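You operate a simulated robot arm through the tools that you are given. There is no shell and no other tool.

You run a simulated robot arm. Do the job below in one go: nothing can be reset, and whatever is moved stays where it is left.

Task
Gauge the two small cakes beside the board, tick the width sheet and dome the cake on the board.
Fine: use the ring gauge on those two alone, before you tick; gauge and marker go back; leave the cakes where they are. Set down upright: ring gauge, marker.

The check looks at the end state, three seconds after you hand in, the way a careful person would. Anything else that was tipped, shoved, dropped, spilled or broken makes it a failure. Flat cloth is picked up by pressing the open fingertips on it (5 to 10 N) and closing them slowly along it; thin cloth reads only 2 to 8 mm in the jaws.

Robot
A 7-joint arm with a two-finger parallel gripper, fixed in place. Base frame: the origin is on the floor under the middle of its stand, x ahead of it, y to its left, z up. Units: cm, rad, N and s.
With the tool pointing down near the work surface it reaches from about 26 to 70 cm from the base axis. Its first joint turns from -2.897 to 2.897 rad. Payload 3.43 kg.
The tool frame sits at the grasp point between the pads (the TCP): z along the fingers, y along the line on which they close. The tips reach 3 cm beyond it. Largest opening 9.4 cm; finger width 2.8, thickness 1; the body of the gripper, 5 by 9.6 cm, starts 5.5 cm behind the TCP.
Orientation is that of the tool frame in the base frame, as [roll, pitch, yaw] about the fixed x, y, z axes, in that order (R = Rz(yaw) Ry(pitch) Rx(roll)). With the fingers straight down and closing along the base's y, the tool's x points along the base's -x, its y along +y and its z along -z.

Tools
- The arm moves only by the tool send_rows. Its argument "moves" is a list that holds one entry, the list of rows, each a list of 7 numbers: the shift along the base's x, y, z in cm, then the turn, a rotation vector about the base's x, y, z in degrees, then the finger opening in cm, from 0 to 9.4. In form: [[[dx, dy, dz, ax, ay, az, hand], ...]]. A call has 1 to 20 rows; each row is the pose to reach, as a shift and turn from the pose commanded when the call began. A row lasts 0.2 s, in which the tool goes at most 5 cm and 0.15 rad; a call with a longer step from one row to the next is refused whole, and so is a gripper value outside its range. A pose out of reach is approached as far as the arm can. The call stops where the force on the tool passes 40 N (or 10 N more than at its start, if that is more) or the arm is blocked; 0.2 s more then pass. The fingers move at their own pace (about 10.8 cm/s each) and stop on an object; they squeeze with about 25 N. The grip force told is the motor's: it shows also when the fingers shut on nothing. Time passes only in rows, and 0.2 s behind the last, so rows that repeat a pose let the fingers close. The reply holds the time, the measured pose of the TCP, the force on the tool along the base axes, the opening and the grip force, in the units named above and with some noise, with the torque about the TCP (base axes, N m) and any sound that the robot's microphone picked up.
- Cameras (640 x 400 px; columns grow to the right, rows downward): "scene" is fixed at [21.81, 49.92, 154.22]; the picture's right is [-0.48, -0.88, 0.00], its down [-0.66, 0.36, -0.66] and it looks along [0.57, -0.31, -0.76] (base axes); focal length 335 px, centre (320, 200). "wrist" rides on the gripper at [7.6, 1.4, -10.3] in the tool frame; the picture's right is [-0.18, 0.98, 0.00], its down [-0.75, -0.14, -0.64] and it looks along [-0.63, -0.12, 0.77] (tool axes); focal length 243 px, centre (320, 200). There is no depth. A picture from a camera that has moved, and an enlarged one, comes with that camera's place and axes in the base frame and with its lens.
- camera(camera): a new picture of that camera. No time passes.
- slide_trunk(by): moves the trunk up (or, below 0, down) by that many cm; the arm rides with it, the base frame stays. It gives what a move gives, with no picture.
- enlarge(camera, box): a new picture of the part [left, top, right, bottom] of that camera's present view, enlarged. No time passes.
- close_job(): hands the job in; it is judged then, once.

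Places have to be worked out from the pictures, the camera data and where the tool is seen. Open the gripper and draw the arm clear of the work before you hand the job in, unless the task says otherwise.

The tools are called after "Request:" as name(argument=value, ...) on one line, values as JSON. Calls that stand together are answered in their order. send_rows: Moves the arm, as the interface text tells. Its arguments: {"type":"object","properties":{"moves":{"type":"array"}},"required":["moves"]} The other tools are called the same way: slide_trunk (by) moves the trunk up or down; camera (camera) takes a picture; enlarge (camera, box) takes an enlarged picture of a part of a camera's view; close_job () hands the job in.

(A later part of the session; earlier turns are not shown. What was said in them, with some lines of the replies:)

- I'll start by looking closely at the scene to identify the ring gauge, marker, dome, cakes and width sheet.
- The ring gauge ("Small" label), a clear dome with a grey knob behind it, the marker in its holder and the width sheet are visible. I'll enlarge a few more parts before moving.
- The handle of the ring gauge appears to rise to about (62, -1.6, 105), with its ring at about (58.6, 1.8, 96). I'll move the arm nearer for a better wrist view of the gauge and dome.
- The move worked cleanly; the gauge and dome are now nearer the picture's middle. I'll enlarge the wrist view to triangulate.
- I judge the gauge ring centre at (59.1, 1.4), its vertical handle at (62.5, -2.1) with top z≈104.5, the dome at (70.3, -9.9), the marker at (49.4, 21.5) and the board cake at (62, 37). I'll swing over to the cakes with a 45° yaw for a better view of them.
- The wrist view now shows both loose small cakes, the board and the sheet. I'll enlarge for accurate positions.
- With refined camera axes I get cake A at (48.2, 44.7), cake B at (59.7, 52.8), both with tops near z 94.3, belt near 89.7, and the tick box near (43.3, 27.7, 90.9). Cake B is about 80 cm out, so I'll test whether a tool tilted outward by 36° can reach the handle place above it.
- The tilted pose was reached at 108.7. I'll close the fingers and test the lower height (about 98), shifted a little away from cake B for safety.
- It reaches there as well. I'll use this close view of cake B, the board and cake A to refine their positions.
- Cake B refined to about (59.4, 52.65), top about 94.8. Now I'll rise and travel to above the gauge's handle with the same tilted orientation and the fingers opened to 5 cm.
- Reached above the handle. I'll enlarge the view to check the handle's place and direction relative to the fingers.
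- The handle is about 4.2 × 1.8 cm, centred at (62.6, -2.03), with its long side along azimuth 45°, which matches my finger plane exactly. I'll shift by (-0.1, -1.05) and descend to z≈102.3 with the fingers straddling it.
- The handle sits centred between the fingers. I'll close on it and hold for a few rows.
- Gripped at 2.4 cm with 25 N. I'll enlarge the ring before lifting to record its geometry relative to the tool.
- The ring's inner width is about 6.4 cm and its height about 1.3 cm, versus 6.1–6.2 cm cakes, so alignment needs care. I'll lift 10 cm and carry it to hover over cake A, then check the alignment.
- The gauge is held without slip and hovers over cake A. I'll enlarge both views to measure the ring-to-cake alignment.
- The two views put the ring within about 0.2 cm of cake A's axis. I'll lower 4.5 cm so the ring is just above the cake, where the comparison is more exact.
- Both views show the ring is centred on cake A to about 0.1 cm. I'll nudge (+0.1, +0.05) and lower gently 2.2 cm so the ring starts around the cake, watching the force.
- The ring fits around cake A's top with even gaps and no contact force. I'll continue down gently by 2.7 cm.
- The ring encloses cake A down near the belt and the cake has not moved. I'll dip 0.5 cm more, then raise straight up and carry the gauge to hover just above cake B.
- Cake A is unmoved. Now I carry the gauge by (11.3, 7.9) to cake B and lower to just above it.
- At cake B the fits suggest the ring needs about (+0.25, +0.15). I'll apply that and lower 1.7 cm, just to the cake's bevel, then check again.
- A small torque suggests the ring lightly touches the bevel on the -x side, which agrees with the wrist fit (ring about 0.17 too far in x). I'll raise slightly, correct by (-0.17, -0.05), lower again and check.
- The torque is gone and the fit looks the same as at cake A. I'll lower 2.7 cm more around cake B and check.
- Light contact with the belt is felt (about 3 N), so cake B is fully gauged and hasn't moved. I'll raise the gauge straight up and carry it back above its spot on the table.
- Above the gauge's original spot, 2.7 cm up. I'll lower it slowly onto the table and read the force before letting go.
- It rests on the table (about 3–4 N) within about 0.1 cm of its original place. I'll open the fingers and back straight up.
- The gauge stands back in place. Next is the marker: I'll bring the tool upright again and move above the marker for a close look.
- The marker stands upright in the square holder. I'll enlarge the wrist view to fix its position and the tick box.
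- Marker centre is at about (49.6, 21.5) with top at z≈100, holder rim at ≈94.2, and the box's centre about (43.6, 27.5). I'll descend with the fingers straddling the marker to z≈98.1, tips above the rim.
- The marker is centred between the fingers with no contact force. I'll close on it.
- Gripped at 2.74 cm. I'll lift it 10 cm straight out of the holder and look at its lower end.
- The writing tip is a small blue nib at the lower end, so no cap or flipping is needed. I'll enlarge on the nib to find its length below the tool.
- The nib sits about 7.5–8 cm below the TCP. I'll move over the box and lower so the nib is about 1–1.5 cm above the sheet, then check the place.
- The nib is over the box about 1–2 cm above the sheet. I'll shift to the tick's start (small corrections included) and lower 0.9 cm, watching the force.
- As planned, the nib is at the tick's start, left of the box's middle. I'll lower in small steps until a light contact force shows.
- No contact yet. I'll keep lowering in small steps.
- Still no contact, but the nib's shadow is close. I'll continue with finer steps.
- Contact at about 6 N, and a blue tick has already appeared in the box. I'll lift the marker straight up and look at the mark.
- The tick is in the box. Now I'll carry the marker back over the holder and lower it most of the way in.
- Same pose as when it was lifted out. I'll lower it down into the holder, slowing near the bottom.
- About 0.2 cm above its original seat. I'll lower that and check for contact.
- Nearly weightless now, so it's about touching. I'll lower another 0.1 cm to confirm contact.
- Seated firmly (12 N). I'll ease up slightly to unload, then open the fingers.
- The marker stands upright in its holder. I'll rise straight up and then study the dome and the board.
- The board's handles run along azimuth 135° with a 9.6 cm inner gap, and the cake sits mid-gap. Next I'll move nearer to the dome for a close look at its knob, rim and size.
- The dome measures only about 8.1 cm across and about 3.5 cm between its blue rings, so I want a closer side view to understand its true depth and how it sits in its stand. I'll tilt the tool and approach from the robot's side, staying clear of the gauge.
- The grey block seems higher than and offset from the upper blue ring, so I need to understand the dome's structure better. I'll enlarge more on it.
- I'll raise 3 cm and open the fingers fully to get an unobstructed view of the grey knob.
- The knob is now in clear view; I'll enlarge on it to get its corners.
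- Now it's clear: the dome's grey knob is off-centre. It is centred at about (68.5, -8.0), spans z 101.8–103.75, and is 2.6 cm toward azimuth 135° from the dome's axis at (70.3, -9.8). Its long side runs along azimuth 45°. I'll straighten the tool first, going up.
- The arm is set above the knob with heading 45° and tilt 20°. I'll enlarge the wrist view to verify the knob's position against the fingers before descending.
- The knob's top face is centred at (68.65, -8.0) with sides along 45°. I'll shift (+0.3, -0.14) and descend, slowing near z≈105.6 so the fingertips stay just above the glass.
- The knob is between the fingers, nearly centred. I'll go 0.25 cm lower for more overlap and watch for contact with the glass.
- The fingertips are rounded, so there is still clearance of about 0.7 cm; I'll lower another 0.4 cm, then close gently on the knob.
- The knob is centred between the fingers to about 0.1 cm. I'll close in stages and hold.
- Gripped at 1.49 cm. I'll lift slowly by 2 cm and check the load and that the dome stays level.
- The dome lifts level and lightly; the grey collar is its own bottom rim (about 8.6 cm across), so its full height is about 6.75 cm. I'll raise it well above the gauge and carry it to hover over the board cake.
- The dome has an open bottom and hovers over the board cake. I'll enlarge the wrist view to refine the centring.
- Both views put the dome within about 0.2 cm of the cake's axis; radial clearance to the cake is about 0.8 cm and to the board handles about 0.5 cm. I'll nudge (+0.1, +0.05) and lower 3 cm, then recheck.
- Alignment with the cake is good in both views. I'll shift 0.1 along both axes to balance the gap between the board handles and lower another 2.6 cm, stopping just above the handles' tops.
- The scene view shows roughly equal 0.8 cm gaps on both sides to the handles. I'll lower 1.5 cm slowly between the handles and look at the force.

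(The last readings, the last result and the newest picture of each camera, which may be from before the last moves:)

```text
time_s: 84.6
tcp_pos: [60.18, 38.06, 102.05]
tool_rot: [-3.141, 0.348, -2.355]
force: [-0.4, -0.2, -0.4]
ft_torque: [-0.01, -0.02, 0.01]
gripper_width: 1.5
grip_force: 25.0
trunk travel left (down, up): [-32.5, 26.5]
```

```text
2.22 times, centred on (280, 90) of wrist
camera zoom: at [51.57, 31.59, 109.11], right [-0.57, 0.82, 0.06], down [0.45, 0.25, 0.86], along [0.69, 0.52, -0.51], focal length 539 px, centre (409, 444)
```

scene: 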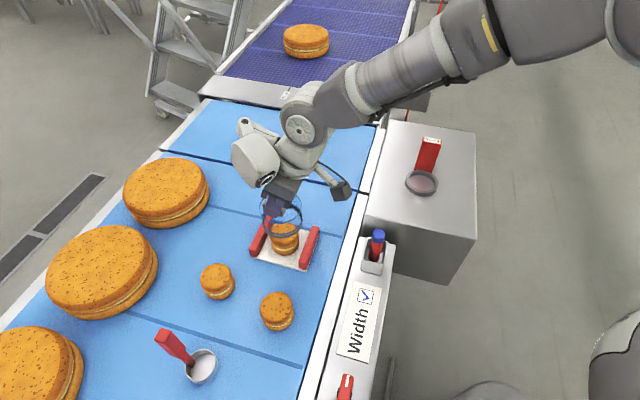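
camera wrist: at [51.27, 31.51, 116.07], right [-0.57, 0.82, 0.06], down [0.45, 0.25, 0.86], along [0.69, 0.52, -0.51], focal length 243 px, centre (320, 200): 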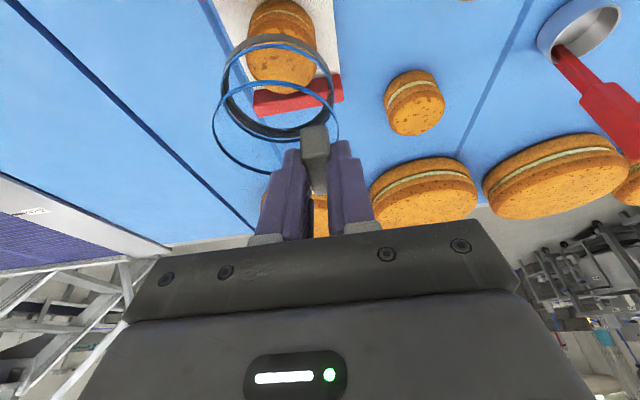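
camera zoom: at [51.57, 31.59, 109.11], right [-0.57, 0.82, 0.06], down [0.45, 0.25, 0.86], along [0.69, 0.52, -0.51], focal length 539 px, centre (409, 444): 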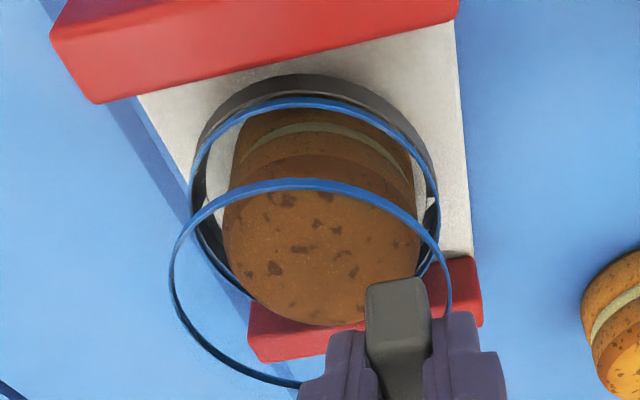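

The dome is between the handles around the cake with no contact. About 1.2 cm remains; I'll lower 0.8 cm and check the force.

Request:
send_rows(moves=[[[0, 0, -0.3, 0, 0, 0, 0.5], [0, 0, -0.55, 0, 0, 0, 0.5], [0, 0, -0.8, 0, 0, 0, 0.5], [0, 0, -0.8, 0, 0, 0, 0.5], [0, 0, -0.8, 0, 0, 0, 0.5]]])

Request:
enlarge(camera="scene", box=[245, 200, 325, 275])

```text
time_s: 85.8
tcp_pos: [60.17, 37.91, 101.32]
tool_rot: [-3.141, 0.35, -2.355]
force: [-0.7, -0.7, -0.2]
ft_torque: [0.0, 0.01, 0.01]
gripper_width: 1.5
grip_force: 24.8
trunk travel left (down, up): [-32.5, 26.5]
```

```text
5.33 times, centred on (285, 238) of scene
camera zoom: at [21.81, 49.92, 154.22], right [-0.48, -0.88, 0.0], down [-0.66, 0.36, -0.66], along [0.57, -0.31, -0.76], focal length 1784 px, centre (507, 0)
```

zoom: 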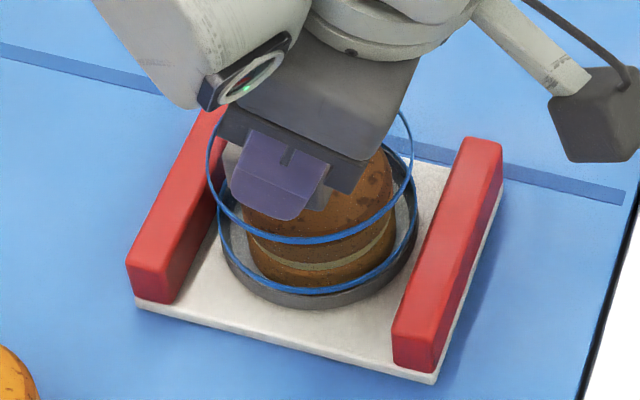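

No contact yet; only a few millimetres remain. I'll lower in 0.1–0.15 cm steps to feel the board.

Request:
send_rows(moves=[[[0, 0, -0.1, 0, 0, 0, 0.5], [0, 0, -0.2, 0, 0, 0, 0.5], [0, 0, -0.25, 0, 0, 0, 0.5], [0, 0, -0.25, 0, 0, 0, 0.5]]])

```text
time_s: 86.8
tcp_pos: [60.13, 38.03, 100.97]
tool_rot: [-3.141, 0.349, -2.356]
force: [0.3, 0.2, -0.3]
ft_torque: [0.0, -0.01, 0.0]
gripper_width: 1.48
grip_force: 25.1
trunk travel left (down, up): [-32.5, 26.5]
```

Still free. Another small step.

Request:
send_rows(moves=[[[0, 0, -0.08, 0, 0, 0, 0.5], [0, 0, -0.15, 0, 0, 0, 0.5], [0, 0, -0.15, 0, 0, 0, 0.5], [0, 0, -0.15, 0, 0, 0, 0.5]]])

Request:
enlarge(camera="scene", box=[260, 225, 310, 260])

```text
time_s: 87.8
tcp_pos: [60.07, 37.99, 100.8]
tool_rot: [-3.141, 0.35, -2.356]
force: [0.2, -0.4, 0.0]
ft_torque: [-0.01, 0.0, -0.01]
gripper_width: 1.51
grip_force: 24.4
trunk travel left (down, up): [-32.5, 26.5]
```

```text
11.43 times, centred on (285, 242) of scene
camera zoom: at [21.81, 49.92, 154.22], right [-0.48, -0.88, 0.0], down [-0.66, 0.36, -0.66], along [0.57, -0.31, -0.76], focal length 3824 px, centre (720, -286)
```

zoom: 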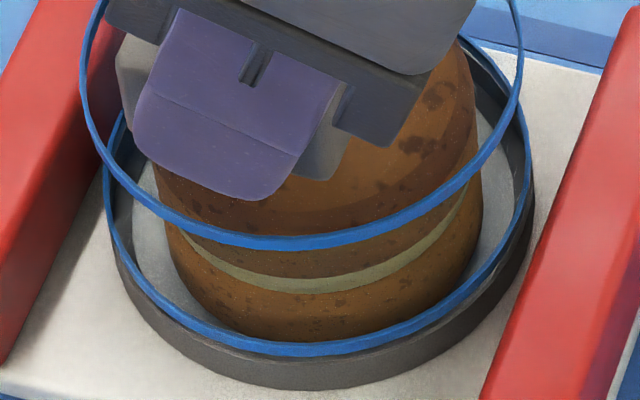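

Well centred inside, with the collar about to touch. Another small step down.

Request:
send_rows(moves=[[[0, 0, -0.08, 0, 0, 0, 0.5], [0, 0, -0.15, 0, 0, 0, 0.5], [0, 0, -0.15, 0, 0, 0, 0.5], [0, 0, -0.15, 0, 0, 0, 0.5]]])

```text
time_s: 88.8
tcp_pos: [60.08, 37.91, 100.68]
tool_rot: [3.142, 0.35, -2.356]
force: [-0.1, -0.3, 1.4]
ft_torque: [0.02, -0.01, -0.02]
gripper_width: 1.49
grip_force: 25.2
trunk travel left (down, up): [-32.5, 26.5]
```

A slight upward force of about 1.5 N begins. One more 0.08 cm step to confirm that it's seated.

Request:
send_rows(moves=[[[0, 0, -0.05, 0, 0, 0, 0.5], [0, 0, -0.08, 0, 0, 0, 0.5], [0, 0, -0.08, 0, 0, 0, 0.5]]])

```text
time_s: 89.6
tcp_pos: [60.01, 38.12, 100.71]
tool_rot: [3.142, 0.351, -2.357]
force: [0.2, 0.1, 9.0]
ft_torque: [-0.07, 0.1, 0.01]
gripper_width: 1.51
grip_force: 25.6
trunk travel left (down, up): [-32.5, 26.5]
```

Seated at 9 N. I'll ease up 0.06 cm to unload, then open the fingers gradually.

Request:
send_rows(moves=[[[0, 0, 0.06, 0, 0, 0, 0.5], [0, 0, 0.06, 0, 0, 0, 0.5], [0, 0, 0.06, 0, 0, 0, 1.9], [0, 0, 0.06, 0, 0, 0, 2.6], [0, 0, 0.06, 0, 0, 0, 3.6], [0, 0, 0.06, 0, 0, 0, 5], [0, 0, 0.06, 0, 0, 0, 5]]])

Request:
enlarge(camera="wrist", box=[200, 0, 400, 240])

Request:
enlarge(camera="scene", box=[245, 200, 325, 275])

```text
time_s: 91.2
tcp_pos: [60.11, 37.92, 100.68]
tool_rot: [3.141, 0.348, -2.356]
force: [0.0, 0.1, -0.4]
ft_torque: [0.01, 0.03, 0.02]
gripper_width: 5.0
grip_force: 0.0
trunk travel left (down, up): [-32.5, 26.5]
```

```text
1.67 times, centred on (300, 120) of wrist
camera zoom: at [51.53, 31.54, 107.76], right [-0.57, 0.82, 0.06], down [0.45, 0.25, 0.86], along [0.69, 0.52, -0.51], focal length 404 px, centre (353, 333)
```

zoom: 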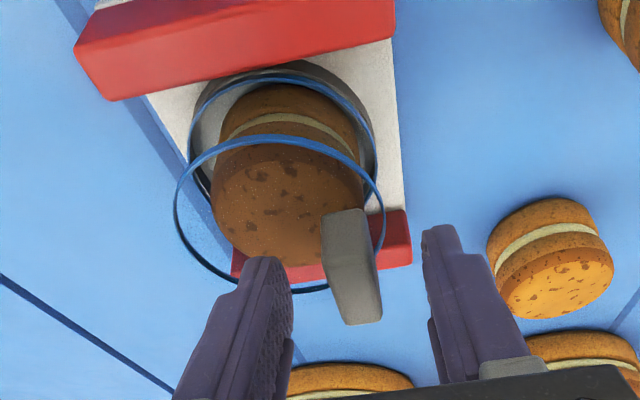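

```text
5.33 times, centred on (285, 238) of scene
camera zoom: at [21.81, 49.92, 154.22], right [-0.48, -0.88, 0.0], down [-0.66, 0.36, -0.66], along [0.57, -0.31, -0.76], focal length 1784 px, centre (507, 0)
```

zoom: 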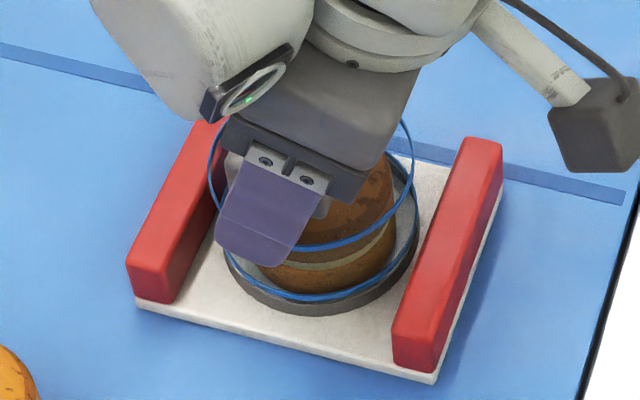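

The dome is released and stands on the board. I'll back straight up, then draw the arm back toward the robot and check everything.

Request:
send_rows(moves=[[[0, 0, 1, 0, 0, 0, 5], [0, 0, 3, 0, 0, 0, 5], [0, 0, 6, 0, 0, 0, 5], [0, 0, 10, 0, 0, 0, 5], [0, 0, 14, 0, 0, 0, 5], [0, 0, 18, 0, 0, 0, 5], [-4, -3, 19, 0, 0, 0, 5], [-7.5, -6, 20, 0, 0, 0, 5], [-11, -9.5, 21, 0, 0, 0, 5], [-14, -13, 22, 0, 0, 0, 5], [-17, -17, 22, 0, 0, 0, 5], [-19, -21, 22, 0, 0, 0, 5], [-20, -25, 22, 0, 0, 0, 5], [-20, -29, 22, 0, 0, 0, 5], [-20, -29, 22, 0, 0, 0, 5]]])

Request:
camera(camera="scene")

Request:
enlarge(camera="scene", box=[190, 200, 330, 345])

Request:
enlarge(camera="scene", box=[320, 120, 480, 330])

```text
refused: row 7 steps farther than a row can; nothing moved
```

```text
taken
```

scene: 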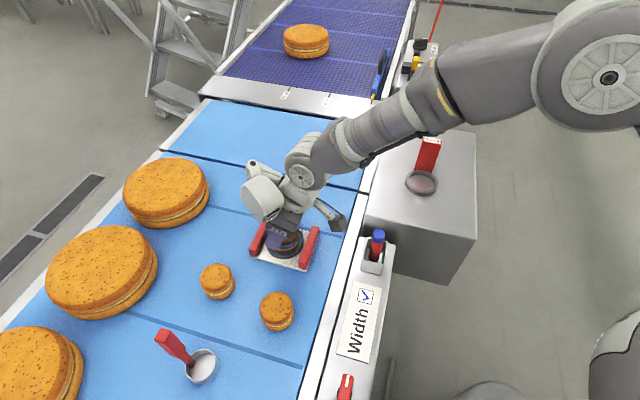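

```text
2.76 times, centred on (260, 272) of scene
camera zoom: at [21.81, 49.92, 154.22], right [-0.48, -0.88, 0.0], down [-0.66, 0.36, -0.66], along [0.57, -0.31, -0.76], focal length 923 px, centre (486, 0)
```

zoom: 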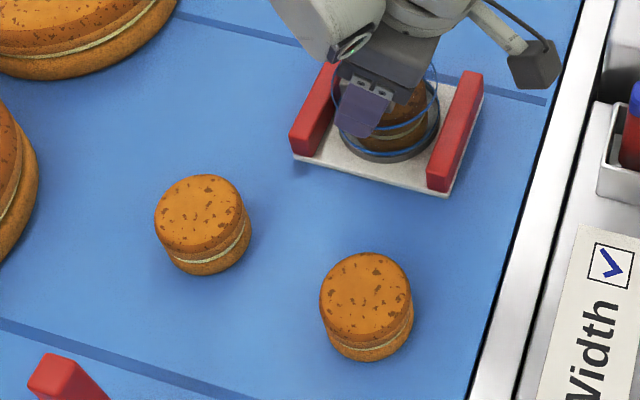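

```text
1.90 times, centred on (400, 225) of scene
camera zoom: at [21.81, 49.92, 154.22], right [-0.48, -0.88, 0.0], down [-0.66, 0.36, -0.66], along [0.57, -0.31, -0.76], focal length 637 px, centre (168, 152)
```

zoom: 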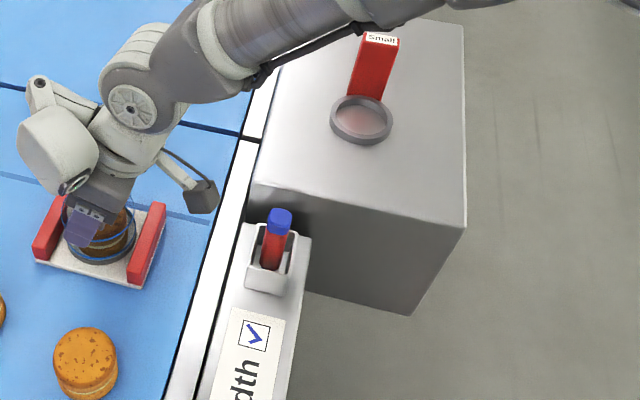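

The call was refused for one overlong step and nothing moved. I'll resend with smaller steps: straight up first, then back.

Request:
send_rows(moves=[[[0, 0, 1, 0, 0, 0, 5], [0, 0, 3, 0, 0, 0, 5], [0, 0, 6, 0, 0, 0, 5], [0, 0, 10, 0, 0, 0, 5], [0, 0, 14, 0, 0, 0, 5], [0, 0, 18, 0, 0, 0, 5], [-3, -3, 19, 0, 0, 0, 5], [-6, -6, 20, 0, 0, 0, 5], [-9, -9, 21, 0, 0, 0, 5], [-12, -12, 22, 0, 0, 0, 5], [-15, -15, 22, 0, 0, 0, 5], [-17, -19, 22, 0, 0, 0, 5], [-18, -23, 22, 0, 0, 0, 5], [-19, -27, 22, 0, 0, 0, 5], [-19, -30, 22, 0, 0, 0, 5], [-19, -30, 22, 0, 0, 0, 5]]])

Request:
camera(camera="scene")

Request:
enlarge(camera="scene", box=[245, 200, 325, 275])

Request:
enlarge(camera="scene", box=[190, 255, 310, 345])

Request:
enlarge(camera="scene", box=[320, 120, 480, 330])

```text
time_s: 94.6
tcp_pos: [40.99, 8.21, 122.58]
tool_rot: [-3.141, 0.349, -2.357]
force: [0.0, -0.1, -0.3]
ft_torque: [-0.01, -0.01, -0.01]
gripper_width: 5.01
grip_force: 0.0
trunk travel left (down, up): [-32.5, 26.5]
```

```text
taken
```

scene: 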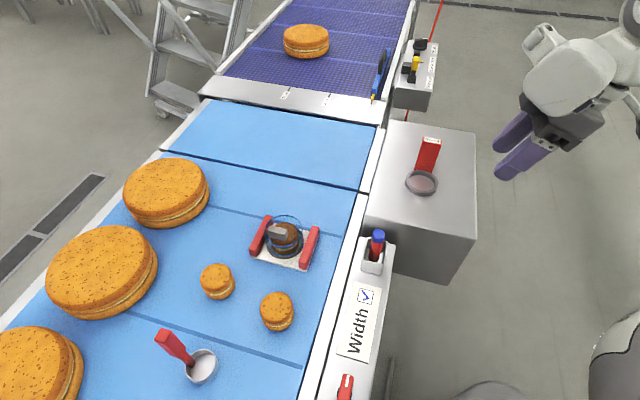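

```text
5.33 times, centred on (285, 238) of scene
camera zoom: at [21.81, 49.92, 154.22], right [-0.48, -0.88, 0.0], down [-0.66, 0.36, -0.66], along [0.57, -0.31, -0.76], focal length 1784 px, centre (507, 0)
```

zoom: 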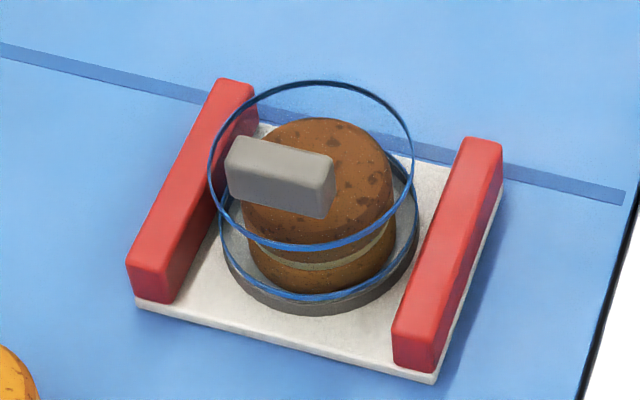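

```text
4.44 times, centred on (250, 300) of scene
camera zoom: at [21.81, 49.92, 154.22], right [-0.48, -0.88, 0.0], down [-0.66, 0.36, -0.66], along [0.57, -0.31, -0.76], focal length 1487 px, centre (631, -244)
```

zoom: 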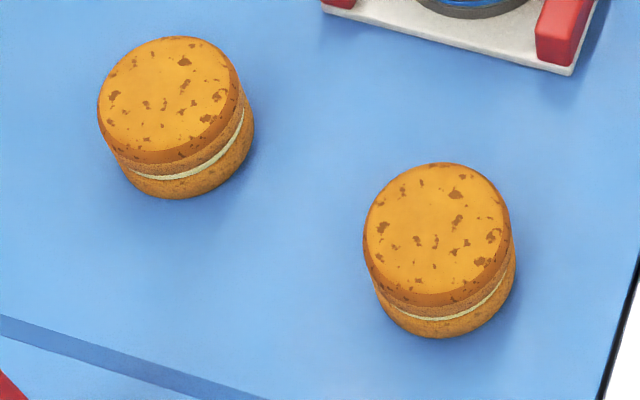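

```text
1.90 times, centred on (400, 225) of scene
camera zoom: at [21.81, 49.92, 154.22], right [-0.48, -0.88, 0.0], down [-0.66, 0.36, -0.66], along [0.57, -0.31, -0.76], focal length 637 px, centre (168, 152)
```

zoom: 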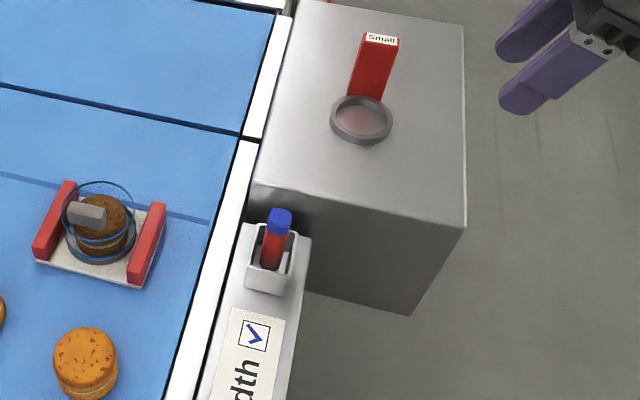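

Everything is in place: both small cakes unmoved, sheet ticked, gauge and marker upright in their places, and the dome level over the board cake between its handles. I'll open the gripper fully with the arm clear.

Request:
send_rows(moves=[[[0, 0, 0, 0, 0, 0, 9.4], [0, 0, 0, 0, 0, 0, 9.4], [0, 0, 0, 0, 0, 0, 9.4]]])

Request:
camera(camera="scene")

```text
time_s: 95.4
tcp_pos: [41.03, 8.2, 122.64]
tool_rot: [3.141, 0.348, -2.356]
force: [0.4, -0.4, 0.4]
ft_torque: [0.03, 0.01, 0.02]
gripper_width: 9.42
grip_force: 0.0
trunk travel left (down, up): [-32.5, 26.5]
```

```text
taken
```

scene: 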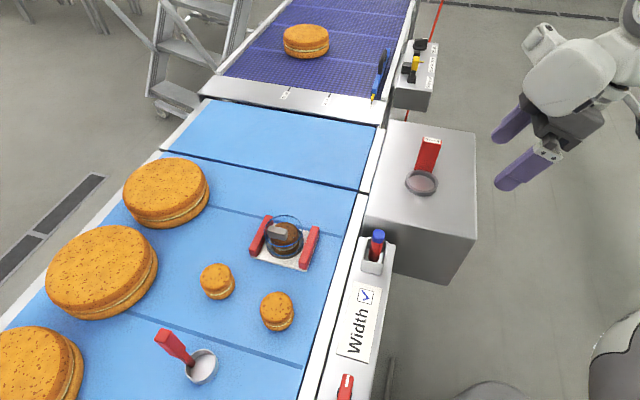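

The final view confirms the finished state: gripper open, arm clear and nothing disturbed. I'm handing the job in.

Request:
close_job()

```text
The job is handed in.
```

The job is done and handed in; I haven't seen the check's verdict.

- **Gauging:** I lowered the ring gauge over the two loose small cakes only, before ticking. The ring fitted over both. It touched the first bevel of one cake very lightly before I corrected it, and neither cake moved in the pictures.
- **Width sheet:** The box is ticked. The tick appeared as soon as the marker touched the paper.
- **Gauge and marker:** Both are back in their original places and standing upright. The gauge is within about 0.1 cm of where it started.
- **Dome:** It sits level on the board over the cake, between the red handles.
- **Finish:** The gripper is open and the arm is clear. Nothing else looked moved or tipped in the last picture.
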